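You operate a simulated robot arm through the tools that you are given. There is no shell and no other tool.

The job below is to be done with a simulated robot arm. You get a single attempt, and the scene is never put back.

## Task
The power box has tripped. Switch the blue charger off and get both docked batteries charging again.
Fine: main switch off before the reset, on again last. Where these are worked on the way, their far stop is far enough and under half their travel is too little: main switch.
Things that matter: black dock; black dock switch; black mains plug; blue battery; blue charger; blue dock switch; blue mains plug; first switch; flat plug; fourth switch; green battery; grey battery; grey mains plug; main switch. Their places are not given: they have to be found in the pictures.

It is judged by the outcome, as a careful person would: the job done as asked, and still so three seconds after it is handed in. It fails if anything else is knocked over, pushed out of place, dropped, spilled or broken.

## Robot
A 7-joint arm with a two-finger gripper, fixed in place. Base frame: the origin is at the foot of the arm, x ahead of it, y to its left, z up. Units: mm, degrees, N and s.
With the tool pointing down near the work surface it reaches from about 340 to 720 mm from the base axis. Its first joint turns from -66.0 to 66.0 degrees. Payload 2.45 kg.
The tool frame sits at the grasp point between the pads (the TCP): z along the fingers, y along the line on which they close. The tips reach 26 mm beyond it. Largest opening 96 mm; the body of the gripper starts 69 mm behind the TCP.
Orientation is that of the tool frame in the base frame, as a unit quaternion [x, y, z, w]. With the fingers straight down and closing along the base's y, the tool's x points along the base's -x, its y along +y and its z along -z.

## Interface
- The arm moves only by the tool nudge_tool. Its argument "rows" is a list of rows, each a list of 7 numbers: the shift along the tool's x, y, z in cm, then the turn, a rotation vector about the tool's x, y, z in degrees, then the gripper command, from -1 (shut) to 1 (fully open), values between in proportion. In form: [[x, y, z, wx, wy, wz, hand], ...]. A call has 1 to 20 rows; each row shifts and turns the commanded pose from where the row before left it, along the tool's axes as they then stand. Rows are played at 5 a second. More than 50 mm and 8.6 degrees between two rows, or a gripper value outside its range, and nothing of the call is played. Where a pose cannot be reached the arm comes as near as it can. A force on the tool above 40 N (or 10 N above the force at the start of the call, whichever is more), or a blocked arm, ends the call early, and 0.2 s more pass. Each finger halts on what it meets, pressing with about 30 N; the grip force reading is that of the motor and also rises with nothing between the fingers. The clock runs only during rows and for 0.2 s after the last one: add rows that do not move to give the fingers time. It gives the time, the measured TCP pose, the force on the tool (base axes), the opening and the grip force at its end, in the units of the frame above (readings bear some noise), with the torque about the TCP (base axes, N m) and any sound that the robot's microphone picked up.
- Cameras (640 x 400 px; columns grow to the right, rows downward): "scene" is fixed at [172.3, -406.5, 1412]; the picture's right is [0.65, -0.76, 0.00], its down [-0.52, -0.44, -0.73] and it looks along [0.56, 0.48, -0.68] (base axes); focal length 285 px, centre (320, 200). "wrist" rides on the gripper at [82, 3, -98] in the tool frame; the picture's right is [-0.04, 1.00, 0.00], its down [-0.73, -0.03, -0.68] and it looks along [-0.68, -0.03, 0.73] (tool axes); focal length 256 px, centre (320, 200).
- snapshot(camera): a new picture of that camera. The clock stands still meanwhile.
- point_at(camera, pixels): for up to 12 pixels [column, row] of the newest picture of that camera ("zoom" is the newest enlarged one), the place [x, y, z] in the base frame of the surface seen there, good to about 3 mm. The clock stands still meanwhile.
- zoom(camera, box): a new picture of the part [left, top, right, bottom] of that camera's present view, enlarged. The clock stands still meanwhile.
- finish_job(): hands the job in; it is judged then, once.

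Unless the task says otherwise, let go and move clear before handing in.

The tools are called as name(argument=value, ...) on one line, values as JSON. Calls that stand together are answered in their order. nudge_tool: Moves the arm, as the interface text tells. Its arguments: {"type":"object","properties":{"rows":{"type":"array"}},"required":["rows"]} The other tools are called the same way: snapshot (camera) takes a picture; point_at (camera, pixels) gives the place of the surface under pixels of a picture; zoom (camera, box) takes an enlarged picture of a part of a camera's view; finish_job () hands the job in.

At the start:

```text
clock: 0.0
eef_pos: [370.9, 60.3, 1183.4]
tool_rot: [0.0, 1.0, 0.0, 0.0]
wrist_force: [-0.6, 0.4, -0.2]
torque: [-0.01, 0.0, -0.01]
width: 96.1
gripper_force: 0.2
```

scene: 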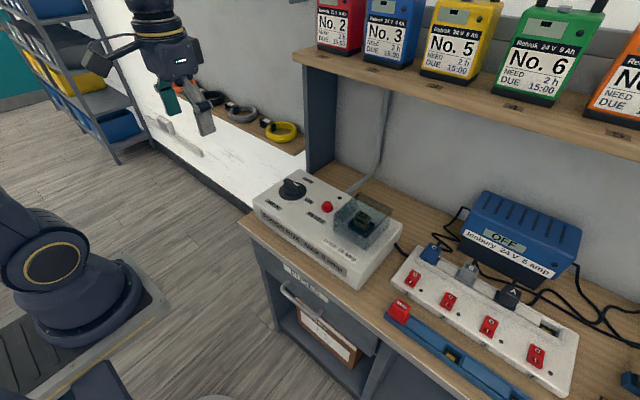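
wrist: 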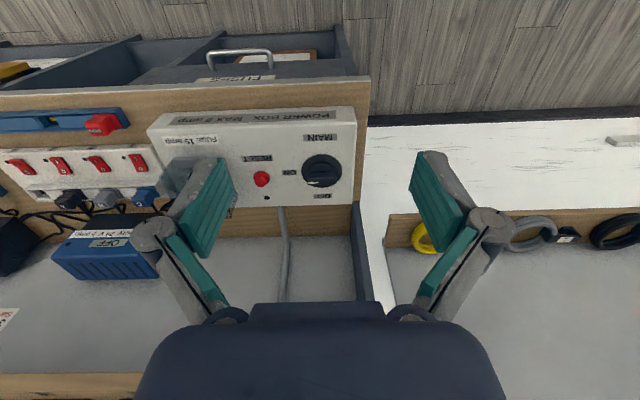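

The scene picture shows the power box with a black knob near (292,188) and a red button near (327,207), a power strip with four red switches at (400-540, 305-355), and a blue charger at (520,240). I'll zoom in on these parts before I move anything.

zoom(camera="scene", box=[240, 160, 410, 290])

zoom(camera="scene", box=[380, 180, 640, 400])

zoom(camera="wrist", box=[0, 80, 380, 340])

zoom(camera="scene", box=[290, 0, 640, 150])

```text
3.08 times, centred on (325, 225) of scene
```

zoom: 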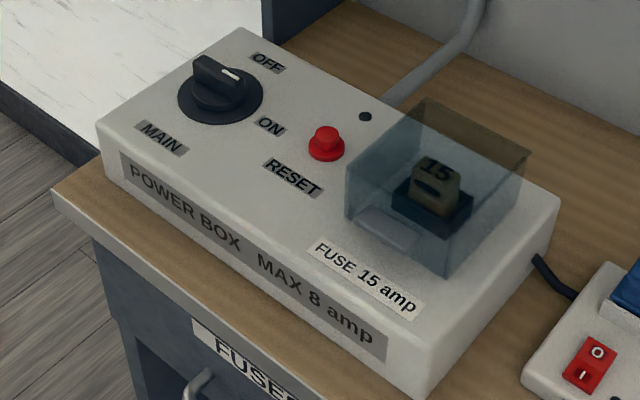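

```text
1.82 times, centred on (510, 290) of scene
```

zoom: 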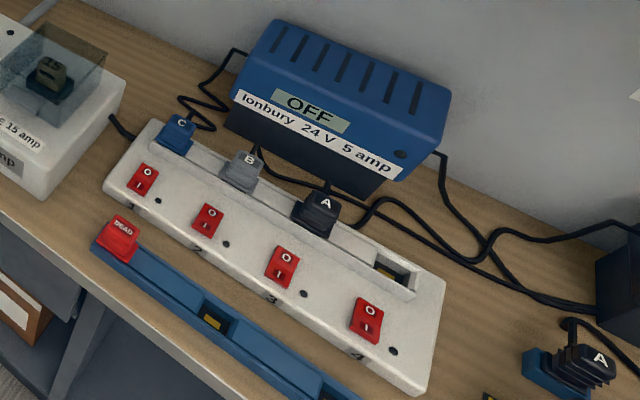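

```text
1.54 times, centred on (190, 210) of wrist
```

zoom: 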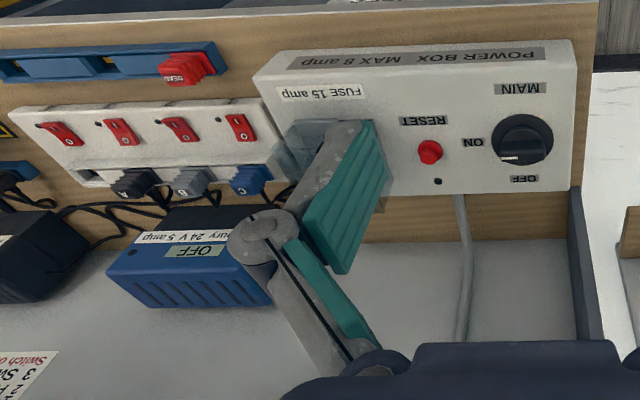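

```text
1.83 times, centred on (465, 75) of scene
```

zoom: 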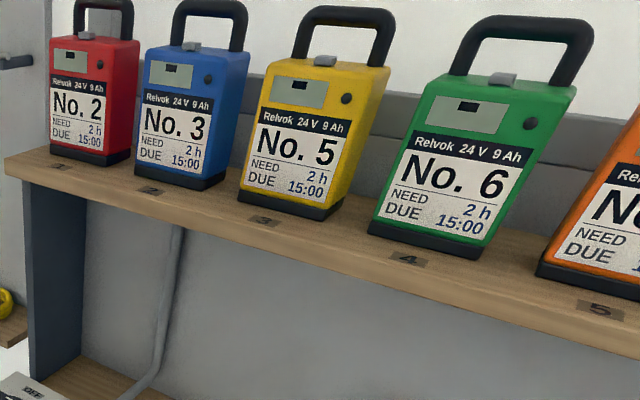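

The power box reads OFF/ON/MAIN/RESET and has a 15 amp fuse under a cover. The strip holds plugs C, B and A, and something further right is cut off, as is a notice on the wall. I'll get some positions, then move the wrist camera to see the rest of the bench.

point_at(camera="scene", pixels=[[292, 184], [327, 205], [361, 225], [400, 310], [448, 299], [489, 325], [537, 354], [520, 210], [470, 70], [540, 105], [300, 55], [630, 380]])

point_at(camera="wrist", pixels=[[323, 171], [261, 179], [137, 160], [97, 162], [59, 163], [20, 166], [145, 193], [106, 197], [68, 197], [100, 260], [5, 320], [100, 123]])

```text
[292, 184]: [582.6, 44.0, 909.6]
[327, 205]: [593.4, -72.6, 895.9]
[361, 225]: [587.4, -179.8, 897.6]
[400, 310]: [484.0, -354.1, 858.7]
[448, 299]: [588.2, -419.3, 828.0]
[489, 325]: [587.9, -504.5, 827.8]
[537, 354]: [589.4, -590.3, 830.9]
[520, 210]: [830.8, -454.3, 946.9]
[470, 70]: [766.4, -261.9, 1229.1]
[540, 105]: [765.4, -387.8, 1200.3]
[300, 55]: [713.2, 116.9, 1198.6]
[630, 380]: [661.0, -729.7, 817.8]
```

```text
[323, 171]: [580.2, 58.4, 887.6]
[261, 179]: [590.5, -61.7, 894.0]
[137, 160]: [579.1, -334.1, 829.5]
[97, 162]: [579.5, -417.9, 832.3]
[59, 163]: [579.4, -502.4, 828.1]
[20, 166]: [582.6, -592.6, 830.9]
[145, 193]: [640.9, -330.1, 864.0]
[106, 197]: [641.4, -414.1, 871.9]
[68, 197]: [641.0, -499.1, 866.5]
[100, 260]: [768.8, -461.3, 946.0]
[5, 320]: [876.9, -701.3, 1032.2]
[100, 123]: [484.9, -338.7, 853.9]
```

Switch and knob positions agree between the two cameras: knob about (581, 50, 900), reset about (592, -65, 895), strip switches at x≈580. I'll slide the arm toward −y at the present height, well clear of the shelf, to see the right part of the bench and the notice.

nudge_tool(rows=[[0, -4.5, 0, 0, 0, 0, 1], [0, -4.5, 0, 0, 0, 0, 1], [0, -4.5, 0, 0, 0, 0, 1], [0, -4.5, 0, 0, 0, 0, 1], [0, -4.5, 0, 0, 0, 0, 1], [0, -4.5, 0, 0, 0, 0, 1], [0, -4.5, 0, 0, 0, 0, 1], [0, -4.5, 0, 0, 0, 0, 1], [0, 0, 0, 0, 0, 0, 1]])

snapshot(camera="wrist")

snapshot(camera="scene")

```text
clock: 2.0
eef_pos: [371.7, -301.9, 1182.4]
tool_rot: [0.0, 1.0, 0.0, 0.0]
wrist_force: [-0.3, -0.6, -0.7]
torque: [0.01, -0.01, 0.0]
width: 95.8
gripper_force: 0.0
```

```text
taken
```

wrist: 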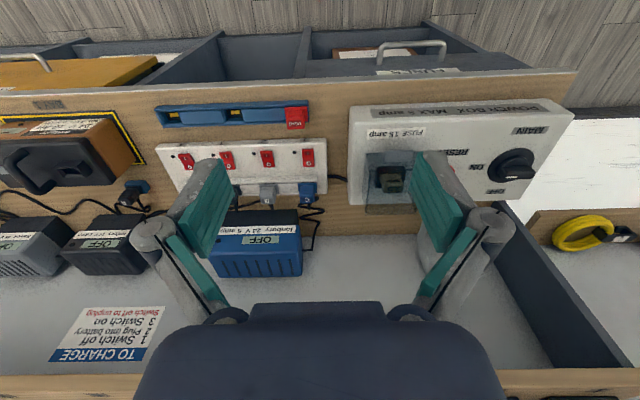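

```text
taken
```

scene: 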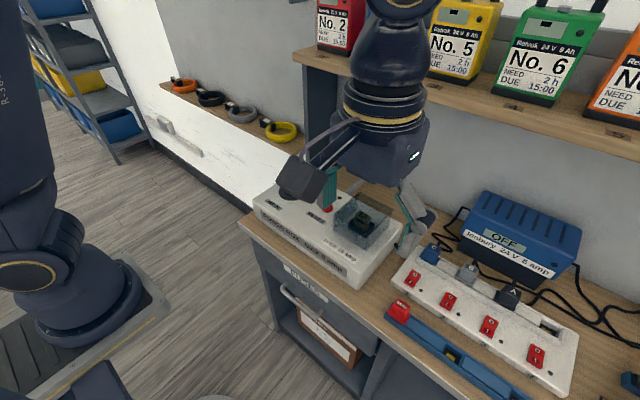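

The wall notice at (115,330) reads "TO CHARGE: 1 Switch off, 2 Plug into battery, 3 Switch on; switch off to unplug". More chargers and an orange battery dock sit on the left, so I'll keep sliding to see them.

nudge_tool(rows=[[0, -4.5, 0, 0, 0, 0, 1], [0, -4.5, 0, 0, 0, 0, 1], [0, -4.5, 0, 0, 0, 0, 1], [0, -4.5, 0, 0, 0, 0, 1], [0, -4.5, 0, 0, 0, 0, 1], [0, 0, 0, 0, 0, 0, 1]])

snapshot(camera="wrist")

zoom(camera="wrist", box=[0, 80, 320, 280])

```text
clock: 3.4
eef_pos: [365.4, -502.1, 1177.1]
tool_rot: [0.0, 1.0, 0.001, 0.001]
wrist_force: [0.2, -0.7, 0.0]
torque: [-0.01, 0.02, 0.03]
width: 95.9
gripper_force: 0.0
out of reach, approached as far as the arm can: row 5
```

```text
taken
```

wrist: 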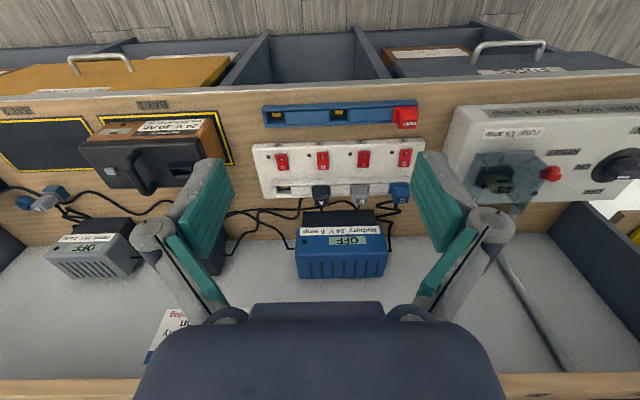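

```text
2.00 times, centred on (160, 180) of wrist
```

zoom: 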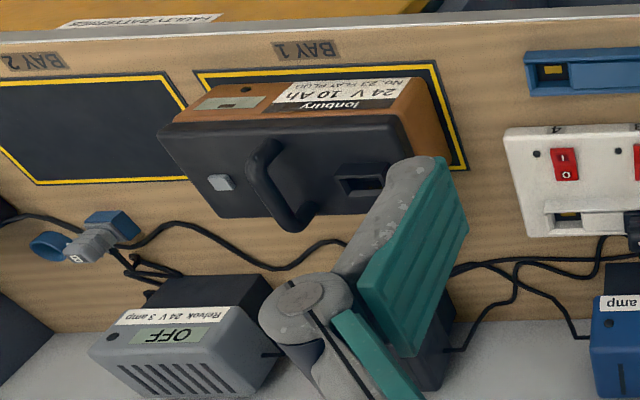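

The arm is near its reach limit at y≈-502. There are three chargers: blue Ionbury 5 amp, black, and grey Relvok 3 amp. There is also an orange Ionbury battery in BAY 1 and loose plug leads. I'll come back a little and yaw the wrist camera to look farther along −y for the docks.

nudge_tool(rows=[[0, 4.5, 0, 0, 0, 0, 1], [0, 4.5, 0, 0, 0, 8, 1], [0, 0, 0, 0, 0, 8, 1], [0, 0, 0, 0, 0, 8, 1], [0, 0, 0, 0, 0, 8, 1], [0, 0, 0, 0, 0, 8, 1], [0, 0, 0, 0, 0, 0, 1]])

snapshot(camera="wrist")

snapshot(camera="scene")

```text
clock: 5.0
eef_pos: [366.2, -411.4, 1178.0]
tool_rot: [0.345, 0.939, 0.0, 0.0]
wrist_force: [0.4, 0.8, -0.6]
torque: [0.0, 0.01, 0.01]
width: 95.9
gripper_force: 0.1
```

```text
taken
```

wrist: 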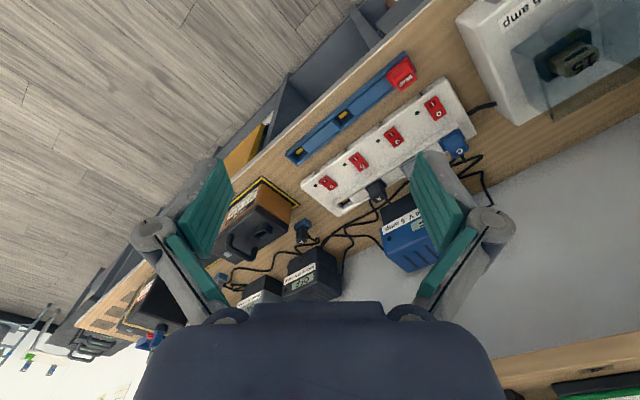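

```text
taken
```

scene: 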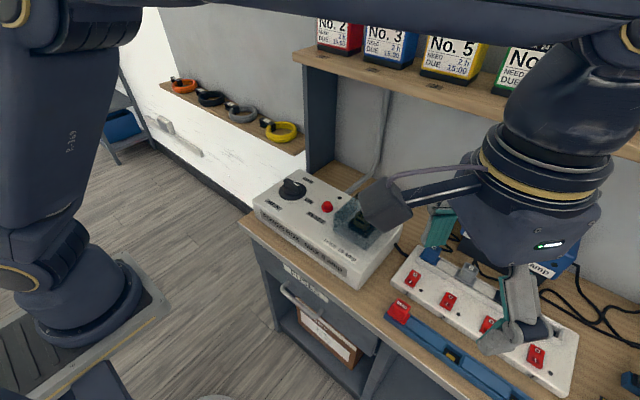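

The view now extends farther along the bench, with more battery handles and a red/blue item at the lower left around (150,330). I'll zoom there.

zoom(camera="wrist", box=[0, 180, 340, 400])

zoom(camera="wrist", box=[200, 60, 500, 300])

zoom(camera="wrist", box=[0, 260, 200, 400])

zoom(camera="wrist", box=[220, 190, 400, 310])

```text
1.82 times, centred on (170, 290) of wrist
```

zoom: 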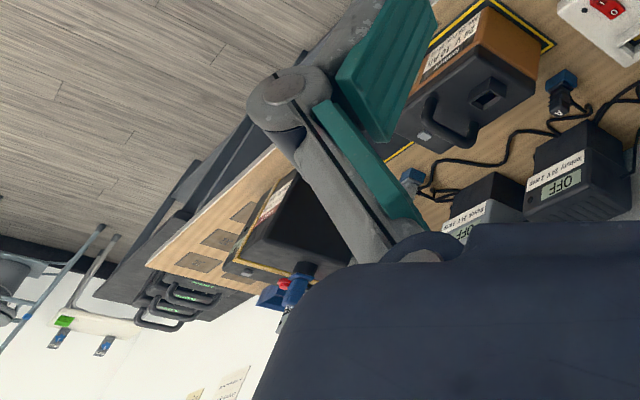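

```text
1.67 times, centred on (350, 180) of wrist
```

zoom: 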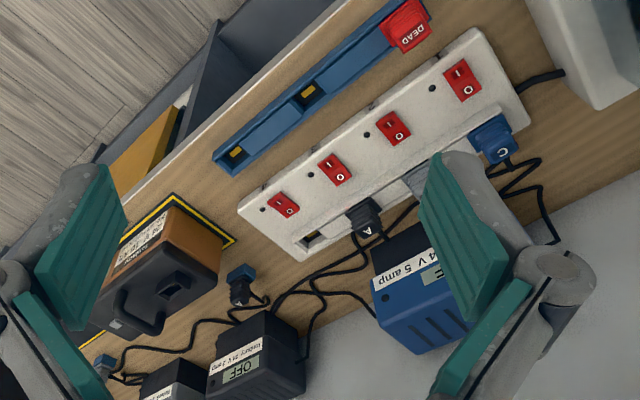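

```text
2.86 times, centred on (100, 330) of wrist
```

zoom: 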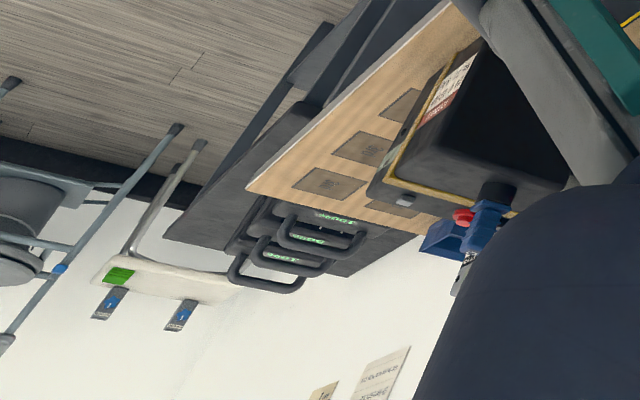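

```text
3.33 times, centred on (310, 250) of wrist
```

zoom: 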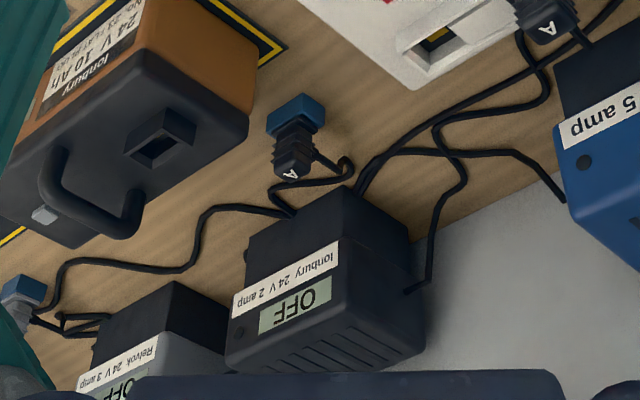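

The chargers are blue (Ionbury 5 amp), black (Ionbury 2 amp, lead A) and grey (Relvok 3 amp, lead B). I can also see a battery farther off with a blue/red connector plugged in. I'll yaw more and tilt the camera up to survey the far end.

nudge_tool(rows=[[0, 0, 0, 0, 0, 8, 1], [0, 0, 0, 0, 0, 8, 1], [0, 0, 0, 0, -8, 0, 1], [0, 0, 0, 0, -8, 0, 1], [0, 0, 0, 0, -8, 0, 1], [0, 0, 0, 0, 0, 0, 1]])

snapshot(camera="wrist")

zoom(camera="wrist", box=[160, 60, 480, 300])

```text
clock: 6.4
eef_pos: [365.0, -412.5, 1179.0]
tool_rot: [0.459, 0.863, -0.099, 0.185]
wrist_force: [-0.3, 0.3, 0.0]
torque: [0.03, 0.01, 0.0]
width: 96.1
gripper_force: 0.0
```

```text
taken
```

wrist: 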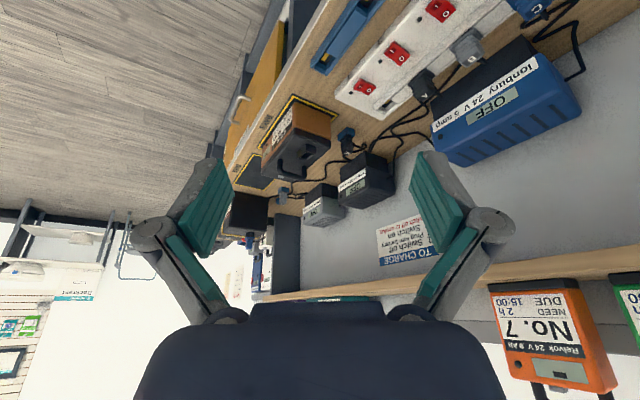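

```text
1.67 times, centred on (320, 180) of wrist
```

zoom: 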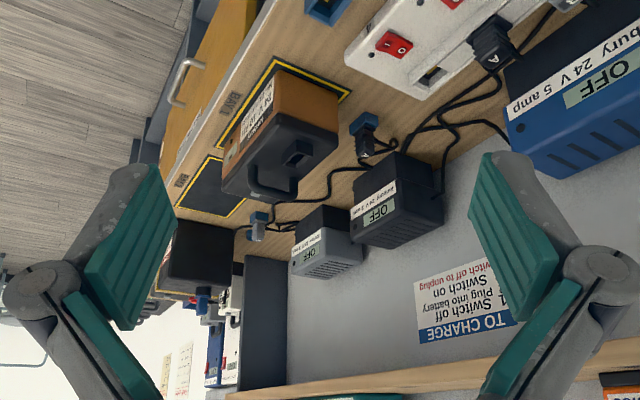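

Past BAY 3 there is a grey divider with blue and white things behind it, around (265,265). I'll zoom there.

zoom(camera="wrist", box=[215, 180, 345, 305])

zoom(camera="wrist", box=[0, 190, 140, 400])

point_at(camera="wrist", pixels=[[250, 215], [300, 125], [250, 185], [324, 205], [372, 185], [510, 105], [263, 270], [285, 195], [347, 137], [268, 240]])

```text
3.20 times, centred on (280, 242) of wrist
```

zoom: 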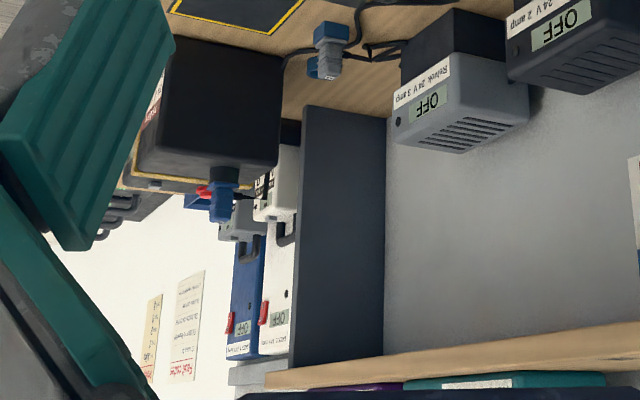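

```text
1.90 times, centred on (70, 295) of wrist
```

zoom: 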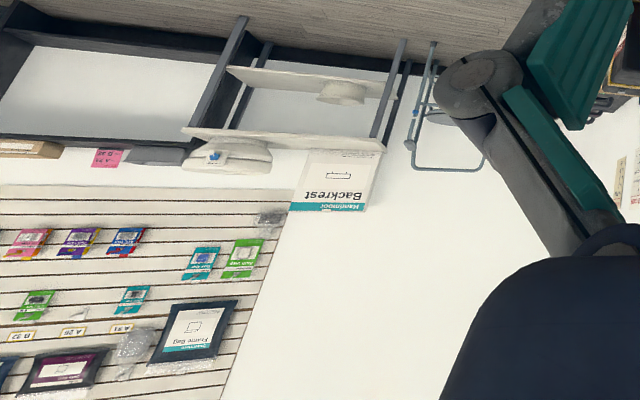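

```text
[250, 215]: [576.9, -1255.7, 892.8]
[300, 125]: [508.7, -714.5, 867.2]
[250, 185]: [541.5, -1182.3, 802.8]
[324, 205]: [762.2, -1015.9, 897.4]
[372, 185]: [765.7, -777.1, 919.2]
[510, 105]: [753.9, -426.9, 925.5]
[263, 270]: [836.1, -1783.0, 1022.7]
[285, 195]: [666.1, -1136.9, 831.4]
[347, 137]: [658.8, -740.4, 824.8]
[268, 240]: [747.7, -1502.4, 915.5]
```

At the far wall (y≈-1780) there are blue and white wall units with red switches showing OFF, far out of reach. Before interpreting this I'll survey the other side too, so I'm turning back and swinging to +y with the camera tilted up.

nudge_tool(rows=[[0, 0, 0, 0, 8, 0, 1], [0, 0, 0, 0, 8, 0, 1], [0, 0, 0, 0, 8, 0, 1], [0, 0, 0, 0, 0, -8, 1], [0, 0, 0, 0, 0, -8, 1], [0, 0, 0, 0, 0, -8, 1], [0, 0, 0, 0, 0, -8, 1], [0, 0, 0, 0, 0, -8, 1], [0, 0, 0, 0, 0, -8, 1], [0, 0, 0, 0, 0, -8, 1], [0, 4.5, 0, 0, 0, 0, 1], [0, 4.5, 0, 0, 0, 0, 1], [0, 4.5, 0, 0, 0, 0, 1], [0, 4.5, 0, 0, 0, 0, 1], [0, 4.5, 0, 0, 0, 0, 1], [0, 4.5, 0, 0, 0, 0, 1], [0, 4.5, 0, 0, 0, 0, 1], [0, 4.5, 0, 0, 0, 0, 1], [0, 4.5, 0, 0, 0, 0, 1], [0, 4.5, 0, 0, 0, 0, 1]])

nudge_tool(rows=[[0, 4.5, 0, 0, 0, 0, 1], [0, 4.5, 0, 0, 0, 0, 1], [0, 4.5, 0, 0, 0, 0, 1], [0, 4.5, 0, 0, 0, 0, 1], [0, 0, 0, 0, 0, -8, 1], [0, 0, 0, 0, 0, -8, 1], [0, 0, 0, 0, 0, -8, 1], [0, 0, 0, 0, 0, -8, 1], [0, 0, 0, 0, 0, -8, 1], [0, 0, 0, 0, -8, 0, 1], [0, 0, 0, 0, -8, 0, 1], [0, 0, 0, 0, 0, 0, 1]])

snapshot(camera="wrist")

snapshot(camera="scene")

```text
clock: 10.6
eef_pos: [365.1, 37.0, 1179.0]
tool_rot: [0.001, 1.0, 0.0, 0.0]
wrist_force: [-1.0, 0.2, 0.1]
torque: [-0.04, -0.02, 0.0]
width: 96.0
gripper_force: 0.1
```

```text
clock: 13.2
eef_pos: [367.1, 217.5, 1177.0]
tool_rot: [-0.339, 0.93, 0.048, 0.132]
wrist_force: [0.2, -0.1, 0.2]
torque: [0.02, 0.06, 0.0]
width: 96.2
gripper_force: 0.1
```

```text
taken
```

wrist: 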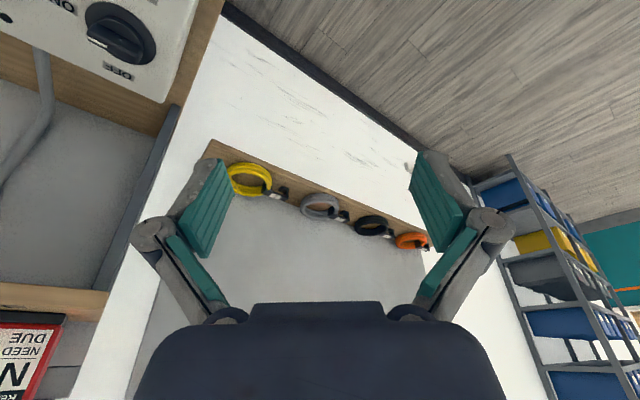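

```text
taken
```

scene: 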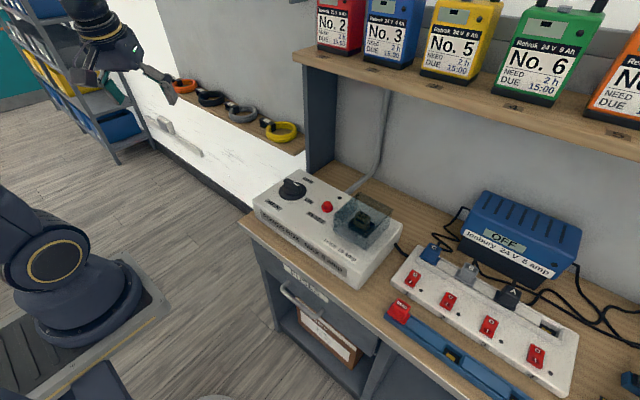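

On the left there are only bike locks and storage bins, no docks, so the docks must be along the right end of the bench. I'll go back toward −y, lower for more reach, for a better look at the bays and the far wall units.

nudge_tool(rows=[[0, 0, 0, 0, 8, 0, 1], [0, 0, 0, 0, 8, 0, 1], [0, 0, 0, 0, 0, 8, 1], [0, 0, 0, 0, 0, 8, 1], [0, 0, 0, 0, 0, 8, 1], [0, 0, 0, 0, 0, 8, 1], [0, 0, 0, 0, 0, 8, 1], [0, -4.8, 0, 0, 0, 0, 1], [0, -4.8, 0, 0, 0, 0, 1], [0, -4.8, 0, 0, 0, 0, 1], [0, -4.8, 0, 0, 0, 0, 1], [0, -4.8, 0, 0, 0, 0, 1], [0, -4.8, 0, 0, 0, 0, 1], [0, -4.8, 0, 0, 0, 0, 1], [0, -4.8, 0, 0, 0, 0, 1], [0, -4.8, 0, 0, 0, 0, 1], [0, -4.8, 0, 0, 0, 0, 1], [0, -4.8, 0, 0, 0, 0, 1], [0, -4.8, 0, 0, 0, 0, 1], [0, 0, 0, 0, 0, 0, 1]])

nudge_tool(rows=[[0, -4, 2, 0, 0, 8, 1], [0, 0, 3, 0, 0, 8, 1], [0, 0, 3, 0, 0, 8, 1], [0, 0, 3, 0, 0, 8, 1], [0, 0, 0, 0, 0, 8, 1], [0, 0, 0, 0, 0, 8, 1], [0, 0, 0, 0, 0, 8, 1], [-4, 0, 0, 0, 0, 0, 1], [-4, 0, 0, 0, 0, 0, 1], [-4, 0, 0, 0, 0, 0, 1], [0, 0, 0, 0, -8, 0, 1], [0, 0, 0, 0, -8, 0, 1], [0, 0, 0, 0, 0, 0, 1]])

snapshot(camera="wrist")

zoom(camera="wrist", box=[200, 60, 440, 300])

```text
clock: 17.4
eef_pos: [367.0, -360.0, 1179.1]
tool_rot: [0.0, 1.0, 0.0, 0.0]
wrist_force: [-0.5, -0.5, 0.3]
torque: [0.01, 0.01, -0.01]
width: 95.9
gripper_force: 0.0
```

```text
clock: 20.2
eef_pos: [432.3, -496.8, 1067.9]
tool_rot: [0.465, 0.874, -0.066, 0.123]
wrist_force: [-0.6, -0.4, 0.4]
torque: [0.02, 0.01, -0.01]
width: 95.8
gripper_force: 0.1
```

```text
taken
```

wrist: 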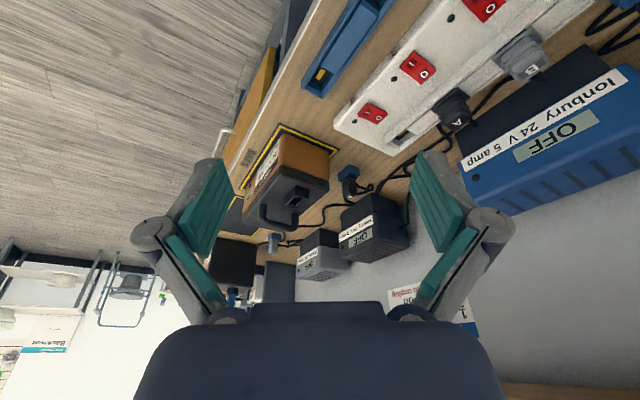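

```text
1.67 times, centred on (320, 180) of wrist
```

zoom: 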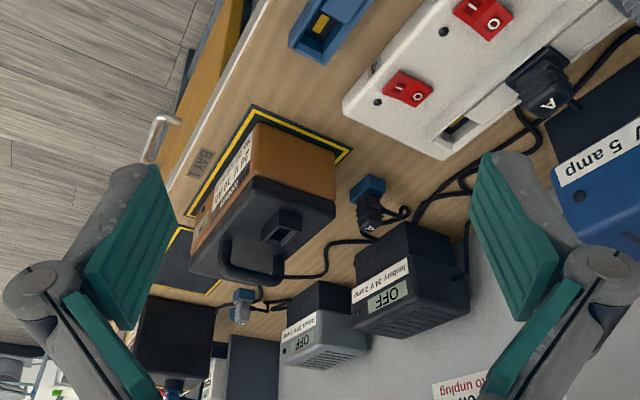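

The nearer bays are clear now; the far docks are hidden behind the gripper at (245,300). I'll tilt the camera up more and yaw further to see the end units.

nudge_tool(rows=[[0, 0, 0, 0, -8, 0, 1], [0, 0, 0, 0, -8, 0, 1], [0, 0, 0, 0, -8, 0, 1], [0, 0, 0, 0, -8, 0, 1], [0, 0, 0, 0, 0, 0, 1]])

snapshot(camera="wrist")

zoom(camera="wrist", box=[180, 60, 420, 210])

zoom(camera="wrist", box=[220, 100, 300, 210])

```text
clock: 21.4
eef_pos: [433.7, -498.4, 1067.4]
tool_rot: [0.429, 0.806, -0.191, 0.36]
wrist_force: [-0.8, 0.3, 0.2]
torque: [-0.01, -0.01, 0.02]
width: 95.8
gripper_force: 0.2
```

```text
taken
```

wrist: 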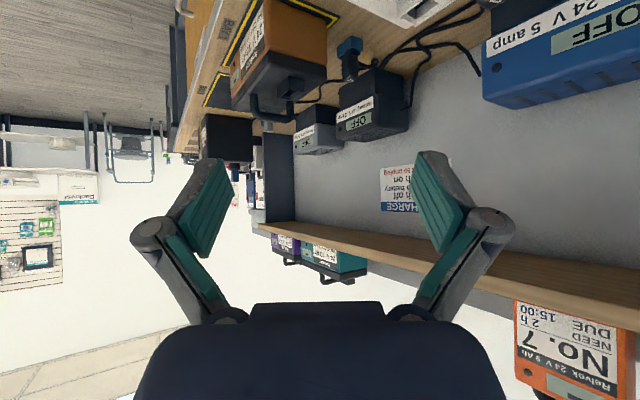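

```text
2.67 times, centred on (300, 135) of wrist
```

zoom: 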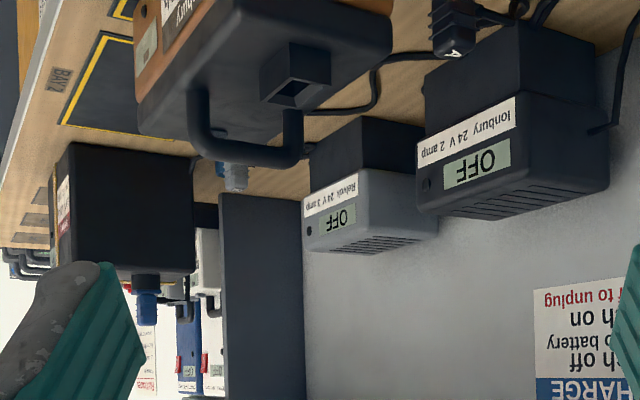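

```text
3.64 times, centred on (260, 155) of wrist
```

zoom: 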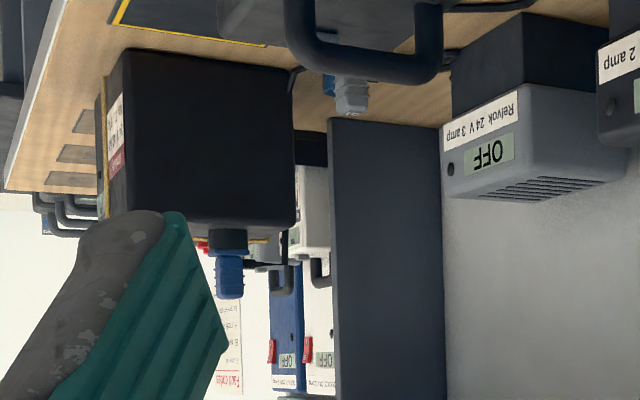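

The bay 3 battery at (225,145) carries a blue connector, and behind it are two wall docks with red switches and OFF displays. I'll sidestep toward the bench front to see them and the red-headed card unobstructed.

nudge_tool(rows=[[0, -4, 0, 0, 0, 0, 1], [0, -4, 0, 0, 0, 0, 1], [0, -4, 0, 0, 0, 0, 1], [0, -3, 0, 0, 0, 0, 1], [0, 0, 0, 0, 0, 0, 1]])

snapshot(camera="wrist")

zoom(camera="wrist", box=[200, 60, 360, 220])

```text
clock: 22.6
eef_pos: [315.8, -576.9, 1067.5]
tool_rot: [0.429, 0.807, -0.191, 0.359]
wrist_force: [-0.6, -0.2, -0.4]
torque: [-0.01, 0.01, -0.01]
width: 96.0
gripper_force: 0.2
out of reach, approached as far as the arm can: row 1
```

```text
taken
```

wrist: 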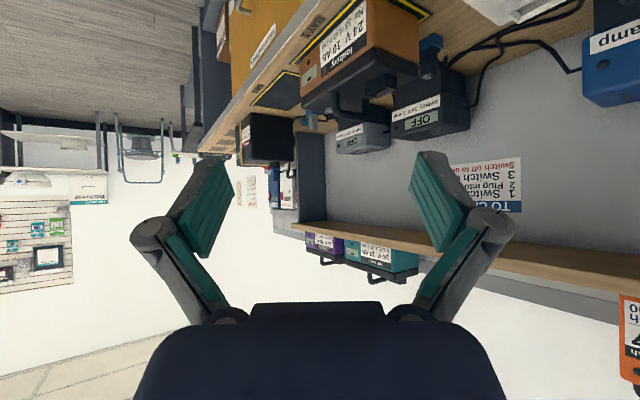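

```text
2.50 times, centred on (280, 140) of wrist
```

zoom: 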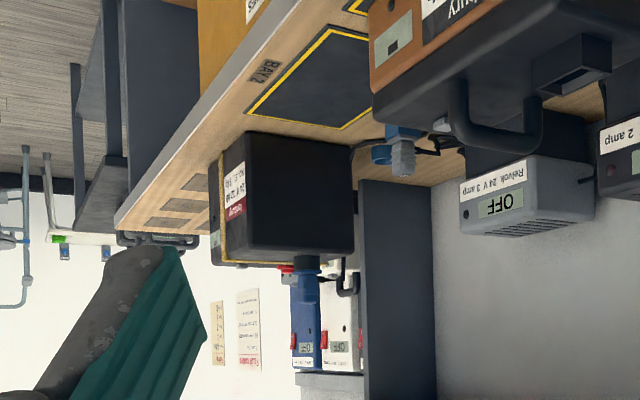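

zoom(camera="wrist", box=[228, 150, 308, 215])

zoom(camera="wrist", box=[255, 160, 300, 200])

point_at(camera="wrist", pixels=[[275, 200], [287, 195], [262, 190], [240, 190], [270, 130], [338, 92], [273, 178]])

```text
6.15 times, centred on (268, 182) of wrist
```

zoom: 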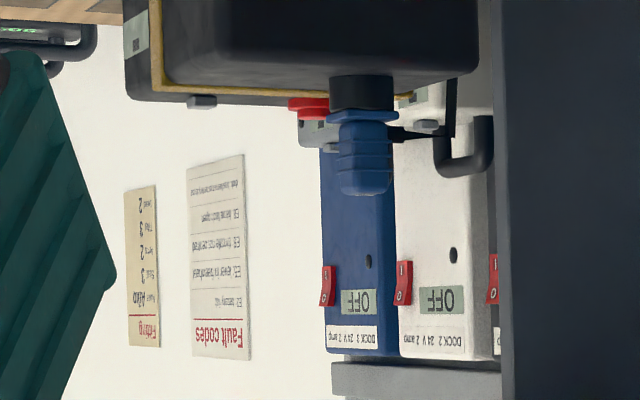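

```text
10.00 times, centred on (278, 180) of wrist
```

zoom: 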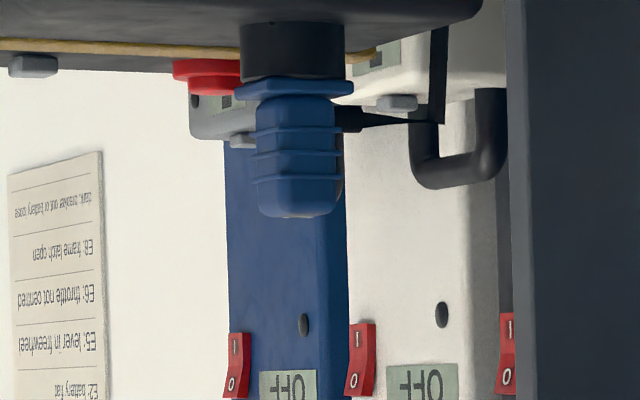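

```text
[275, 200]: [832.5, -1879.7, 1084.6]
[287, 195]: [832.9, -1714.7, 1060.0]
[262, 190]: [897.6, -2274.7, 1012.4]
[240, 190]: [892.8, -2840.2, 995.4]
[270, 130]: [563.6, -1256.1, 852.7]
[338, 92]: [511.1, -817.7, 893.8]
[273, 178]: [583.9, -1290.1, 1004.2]
```

The far units are labelled DOCK 3 (blue, 3 amp) and DOCK 2 (white, 2 amp), and a third is hidden behind the divider. All show OFF and are out of reach, so they should restart once the box is reset. The steps are: strip switch of the blue charger off, main off, reset, main on. Next I'll go above the strip for close-ups to confirm which plug belongs to the blue charger and how the rockers stand.

nudge_tool(rows=[[0, 4, 0, 0, 0, 0, 1], [0, 4, 0, 0, 0, 0, 1], [0, 4, 0, 0, 0, 0, 1], [0, 4, 0, 0, 0, 0, 1], [0, 0, 0, 0, 8, 0, 1], [0, 0, 0, 0, 8, 0, 1], [0, 0, 0, 0, 8, 0, 1], [0, 0, 0, 0, 8, 0, 1], [0, 0, 0, 0, 8, 0, 1], [0, 0, 0, 0, 8, 0, 1], [0, 0, 0, 0, 0, -8, 1], [0, 0, 0, 0, 0, -8, 1], [0, 0, 0, 0, 0, -8, 1], [0, 0, 0, 0, 0, -8, 1], [0, 0, 0, 0, 0, -8, 1], [0, 0, 0, 0, 0, -8, 1], [0, 0, 0, 0, 0, -8, 1], [0, 0, 0, 0, 0, 0, 1]])

snapshot(camera="wrist")

```text
clock: 26.4
eef_pos: [450.5, -486.0, 1066.2]
tool_rot: [0.0, 1.0, 0.0, -0.001]
wrist_force: [-0.4, -0.5, -0.3]
torque: [0.0, 0.0, -0.02]
width: 95.8
gripper_force: 0.0
out of reach, approached as far as the arm can: row 5
```

```text
taken
```

wrist: 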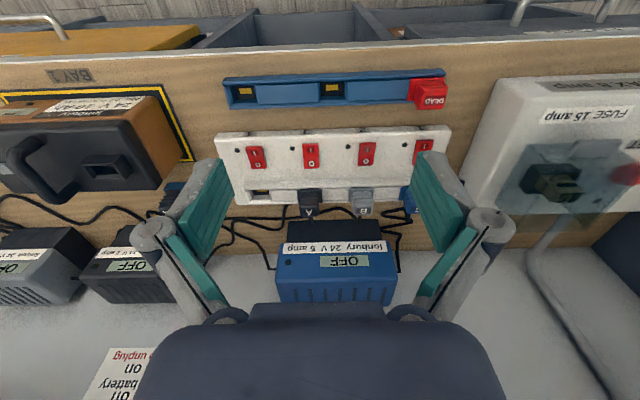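

The tool is straight down again at (450, -486, 1066) and the strip is in view around (330,160). I'll shift +y and back so the first socket and the cables are clear of the fingers, then zoom.

nudge_tool(rows=[[2, 4.5, 0, 0, 0, 0, 1], [2, 4.5, 0, 0, 0, 0, 1], [2, 2, 0, 0, 0, 0, 1], [0, 0, 0, 0, 0, 0, 1]])

snapshot(camera="wrist")

zoom(camera="wrist", box=[160, 90, 420, 290])

```text
clock: 27.4
eef_pos: [390.6, -374.7, 1066.4]
tool_rot: [0.0, 1.0, 0.0, 0.0]
wrist_force: [-0.2, -0.5, -0.6]
torque: [-0.06, 0.0, 0.02]
width: 95.9
gripper_force: 0.0
```

```text
taken
```

wrist: 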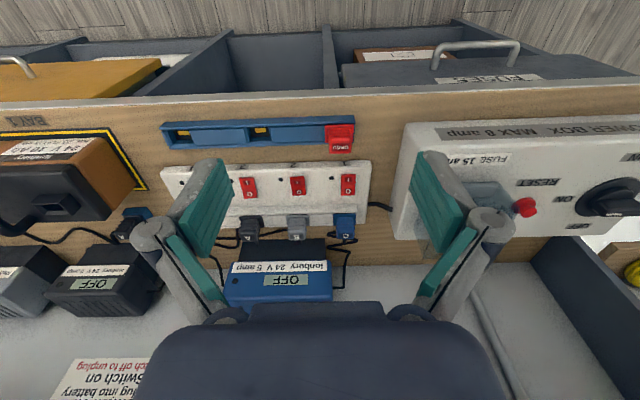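

```text
2.00 times, centred on (290, 190) of wrist
```

zoom: 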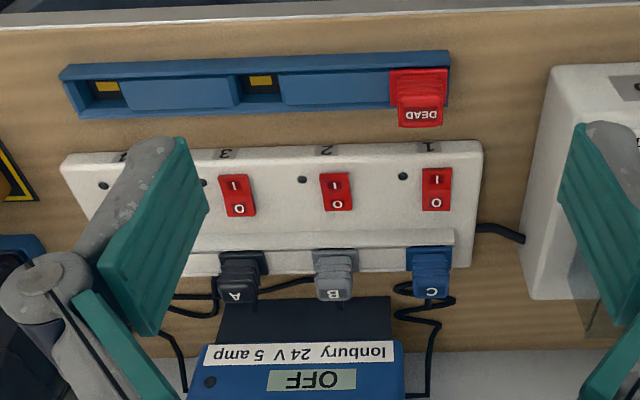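

The cable from blue plug C at (431,280) in the zoom runs to the blue charger's side, and C sits in socket 1, so the first switch belongs to the blue charger. I'll go closer to read the rocker positions and shapes.

nudge_tool(rows=[[0, 1.5, 3, 0, 0, 0, 1], [0, 1.5, 3, 0, 0, 0, 1], [0, 1, 3, 0, 0, 0, 1], [0, 0, 0, 0, 0, 0, 1]])

snapshot(camera="wrist")

zoom(camera="wrist", box=[220, 130, 400, 240])

zoom(camera="wrist", box=[280, 160, 360, 220])

```text
clock: 28.4
eef_pos: [389.6, -334.9, 976.0]
tool_rot: [0.0, 1.0, 0.0, -0.001]
wrist_force: [0.9, 0.7, 0.6]
torque: [0.03, -0.02, 0.01]
width: 96.0
gripper_force: 0.1
```

```text
taken
```

wrist: 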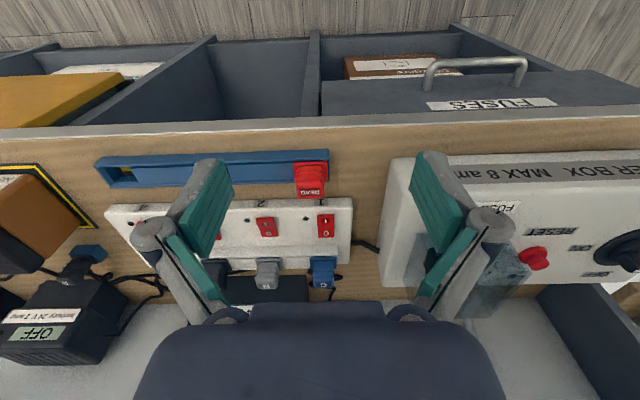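

```text
3.56 times, centred on (310, 185) of wrist
```

zoom: 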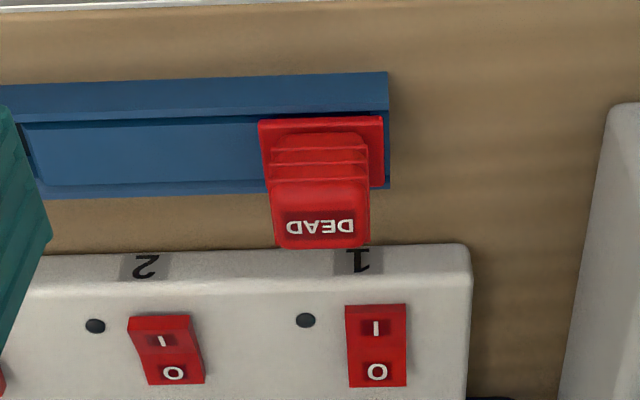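

```text
6.67 times, centred on (320, 190) of wrist
```

zoom: 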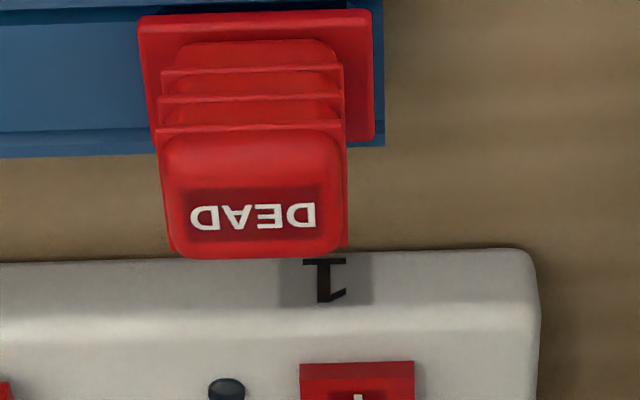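

Switch 1 sits at (326,227) in the wrist view, with I toward the robot (−x) and O toward the wall (+x). I'll zoom tightly on switches 1 and 2 and measure end heights to find which side is pressed.

zoom(camera="wrist", box=[250, 205, 345, 265])

point_at(camera="wrist", pixels=[[326, 216], [326, 221], [326, 226], [326, 231], [326, 235], [340, 226], [265, 219], [266, 224], [267, 229], [268, 234], [323, 265], [345, 240]])

zoom(camera="scene", box=[380, 270, 480, 340])

zoom(camera="scene", box=[460, 300, 570, 380])

```text
6.67 times, centred on (298, 235) of wrist
```

zoom: 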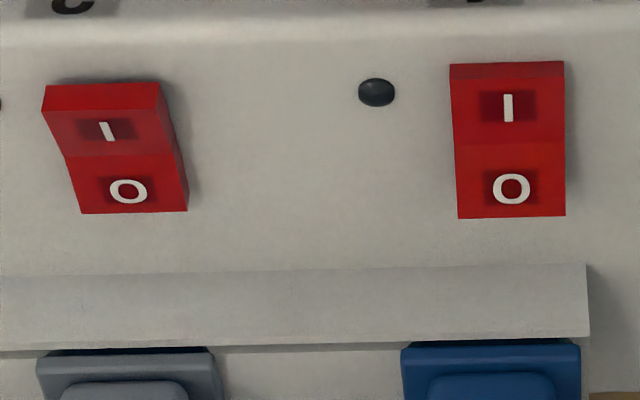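

```text
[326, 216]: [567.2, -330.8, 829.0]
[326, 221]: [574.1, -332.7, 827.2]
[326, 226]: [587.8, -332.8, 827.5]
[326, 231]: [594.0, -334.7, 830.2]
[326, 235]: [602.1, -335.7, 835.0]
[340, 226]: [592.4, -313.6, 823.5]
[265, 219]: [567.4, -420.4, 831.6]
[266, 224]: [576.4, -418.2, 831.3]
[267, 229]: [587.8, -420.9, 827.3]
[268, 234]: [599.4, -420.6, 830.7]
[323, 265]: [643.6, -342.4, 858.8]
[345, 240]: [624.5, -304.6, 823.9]
```

```text
5.71 times, centred on (430, 305) of scene
```

zoom: 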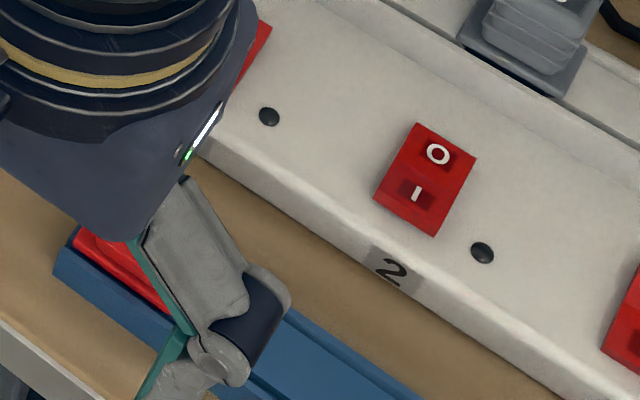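

```text
5.00 times, centred on (515, 340) of scene
```

zoom: 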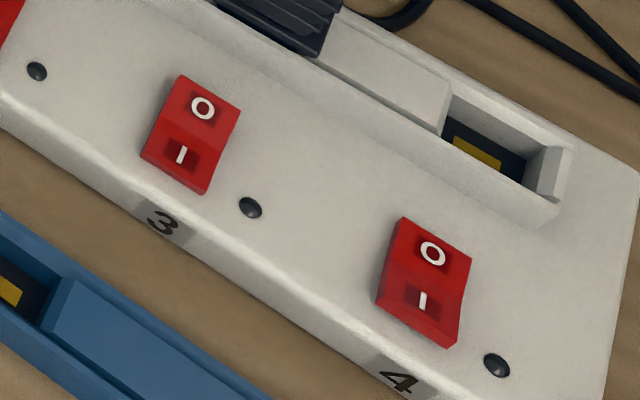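

Switch 1 differs from switch 2: its I end shows a thin edge and measures z≈828 against 835 at its O end. So switch 1 is pressed to I (on), and the others are off. I'll shut the fingers and hover over the O half of switch 1 at about (600, -334).

nudge_tool(rows=[[0, 0, 0, 0, 0, 0, -1], [0, 0, 0, 0, 0, 0, -1], [0, 0, 0, 0, 0, 0, -1], [0, 0, 0, 0, 0, 0, -1], [-4.2, 0, 0, 0, 0, 0, -1], [-4.2, 0, 0, 0, 0, 0, -1], [-4.2, 0, 0, 0, 0, 0, -1], [-4.2, 0, 0, 0, 0, 0, -1], [-4.2, 0.1, 0, 0, 0, 0, -1], [0, 0, 3, 0, 0, 0, -1], [0, 0, 3, 0, 0, 0, -1], [0, 0, 2.5, 0, 0, 0, -1], [0, 0, 0, 0, 0, 0, -1]])

snapshot(camera="wrist")

snapshot(camera="scene")

```text
clock: 31.2
eef_pos: [600.3, -333.3, 890.8]
tool_rot: [-0.001, 1.0, 0.0, 0.0]
wrist_force: [0.3, 0.1, 0.0]
torque: [0.0, 0.01, 0.03]
width: 0.0
gripper_force: 28.6
```

```text
taken
```

wrist: 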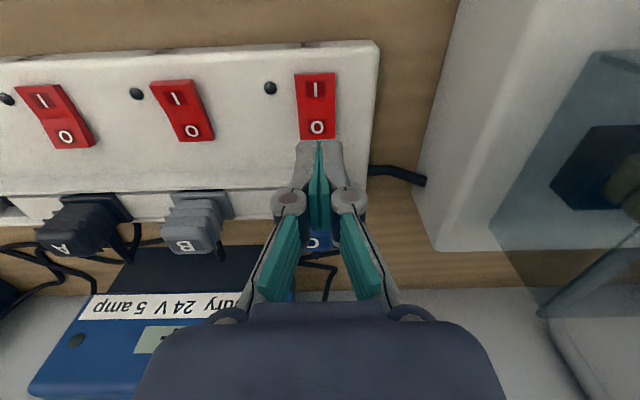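

```text
taken
```

scene: 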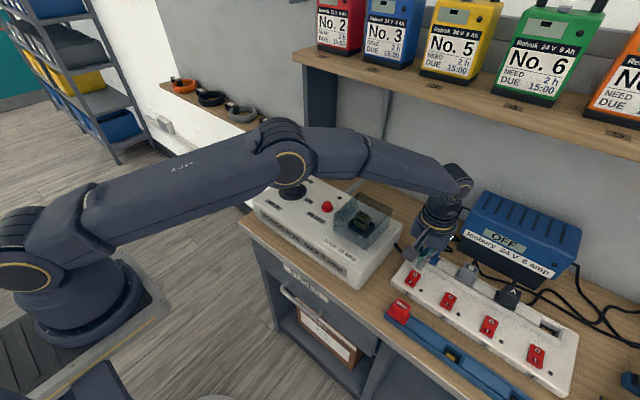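

The fingers are shut, and in the wrist view they hang right over the O half of switch 1 at (317,128). I'll zoom in to measure the rocker more accurately before pressing.

zoom(camera="wrist", box=[270, 50, 380, 160])

point_at(camera="wrist", pixels=[[315, 77], [315, 90], [316, 104], [317, 116], [317, 126], [318, 136], [285, 110], [320, 148], [175, 92], [190, 130], [300, 110], [334, 110]])

```text
3.64 times, centred on (325, 105) of wrist
```

zoom: 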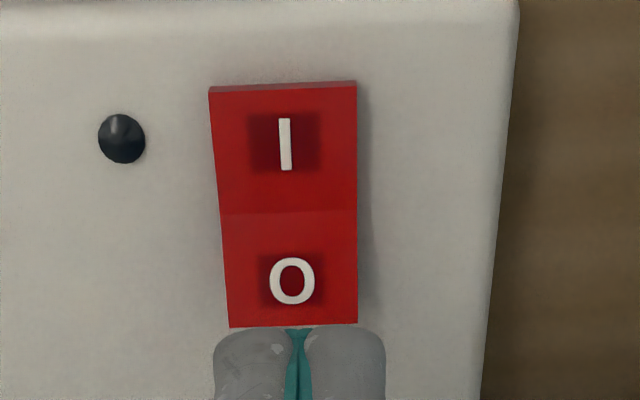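

```text
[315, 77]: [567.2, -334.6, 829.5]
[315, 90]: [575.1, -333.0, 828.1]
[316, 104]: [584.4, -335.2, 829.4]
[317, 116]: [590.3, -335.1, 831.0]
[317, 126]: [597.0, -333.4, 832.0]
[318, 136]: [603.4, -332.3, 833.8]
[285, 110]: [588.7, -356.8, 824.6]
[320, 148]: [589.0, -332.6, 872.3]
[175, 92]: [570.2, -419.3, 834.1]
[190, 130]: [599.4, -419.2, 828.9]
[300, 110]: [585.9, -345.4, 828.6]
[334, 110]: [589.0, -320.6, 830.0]
```

Switch 1 is confirmed on (I end 829, O end 834), while switch 2 is the opposite way. The fingertip centre is over the O half, so I'll press down in small steps to about z 828 at the tip.

nudge_tool(rows=[[0, 0, 1.2, 0, 0, 0, -1], [0, 0, 1.0, 0, 0, 0, -1], [0, 0, 0.4, 0, 0, 0, -1], [0, 0, 0.2, 0, 0, 0, -1], [0, 0, 0.2, 0, 0, 0, -1], [0, 0, 0.2, 0, 0, 0, -1], [0, 0, 0.2, 0, 0, 0, -1], [0, 0, 0.2, 0, 0, 0, -1], [0, 0, 0.1, 0, 0, 0, -1], [0, 0, 0, 0, 0, 0, -1]])

```text
clock: 33.4
eef_pos: [601.9, -334.1, 855.8]
tool_rot: [0.0, 1.0, -0.001, 0.002]
wrist_force: [-3.7, 6.0, 28.4]
torque: [0.14, 0.44, -0.08]
width: 6.0
gripper_force: 28.4
```

Contact gives 28 N at tip z≈830, and no sound was reported. I'll lift off and look at the rocker.

nudge_tool(rows=[[0, 0, -1, 0, 0, 0, -1], [0, 0, -2.5, 0, 0, 0, -1], [0, 0, 0, 0, 0, 0, -1]])

snapshot(camera="wrist")

zoom(camera="wrist", box=[270, 50, 380, 160])

point_at(camera="wrist", pixels=[[315, 77], [315, 90], [316, 104], [317, 116], [317, 126], [318, 136]])

```text
clock: 34.2
eef_pos: [601.0, -334.3, 888.9]
tool_rot: [0.001, 1.0, 0.0, 0.0]
wrist_force: [-0.7, -0.3, 0.1]
torque: [0.03, -0.01, -0.03]
width: 0.0
gripper_force: 27.9
```

```text
taken
```

wrist: 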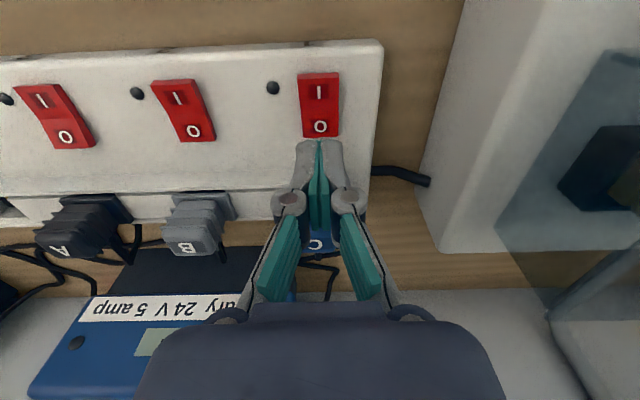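

```text
3.64 times, centred on (325, 105) of wrist
```

zoom: 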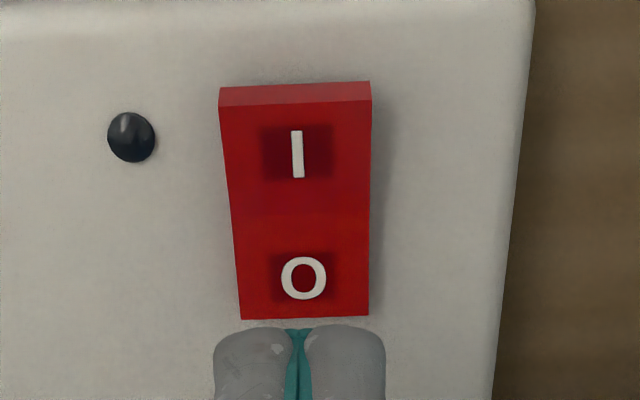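

```text
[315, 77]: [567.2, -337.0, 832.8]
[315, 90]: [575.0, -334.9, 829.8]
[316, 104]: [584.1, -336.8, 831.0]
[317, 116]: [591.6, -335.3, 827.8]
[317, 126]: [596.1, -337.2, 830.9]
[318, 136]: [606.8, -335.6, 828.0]
```

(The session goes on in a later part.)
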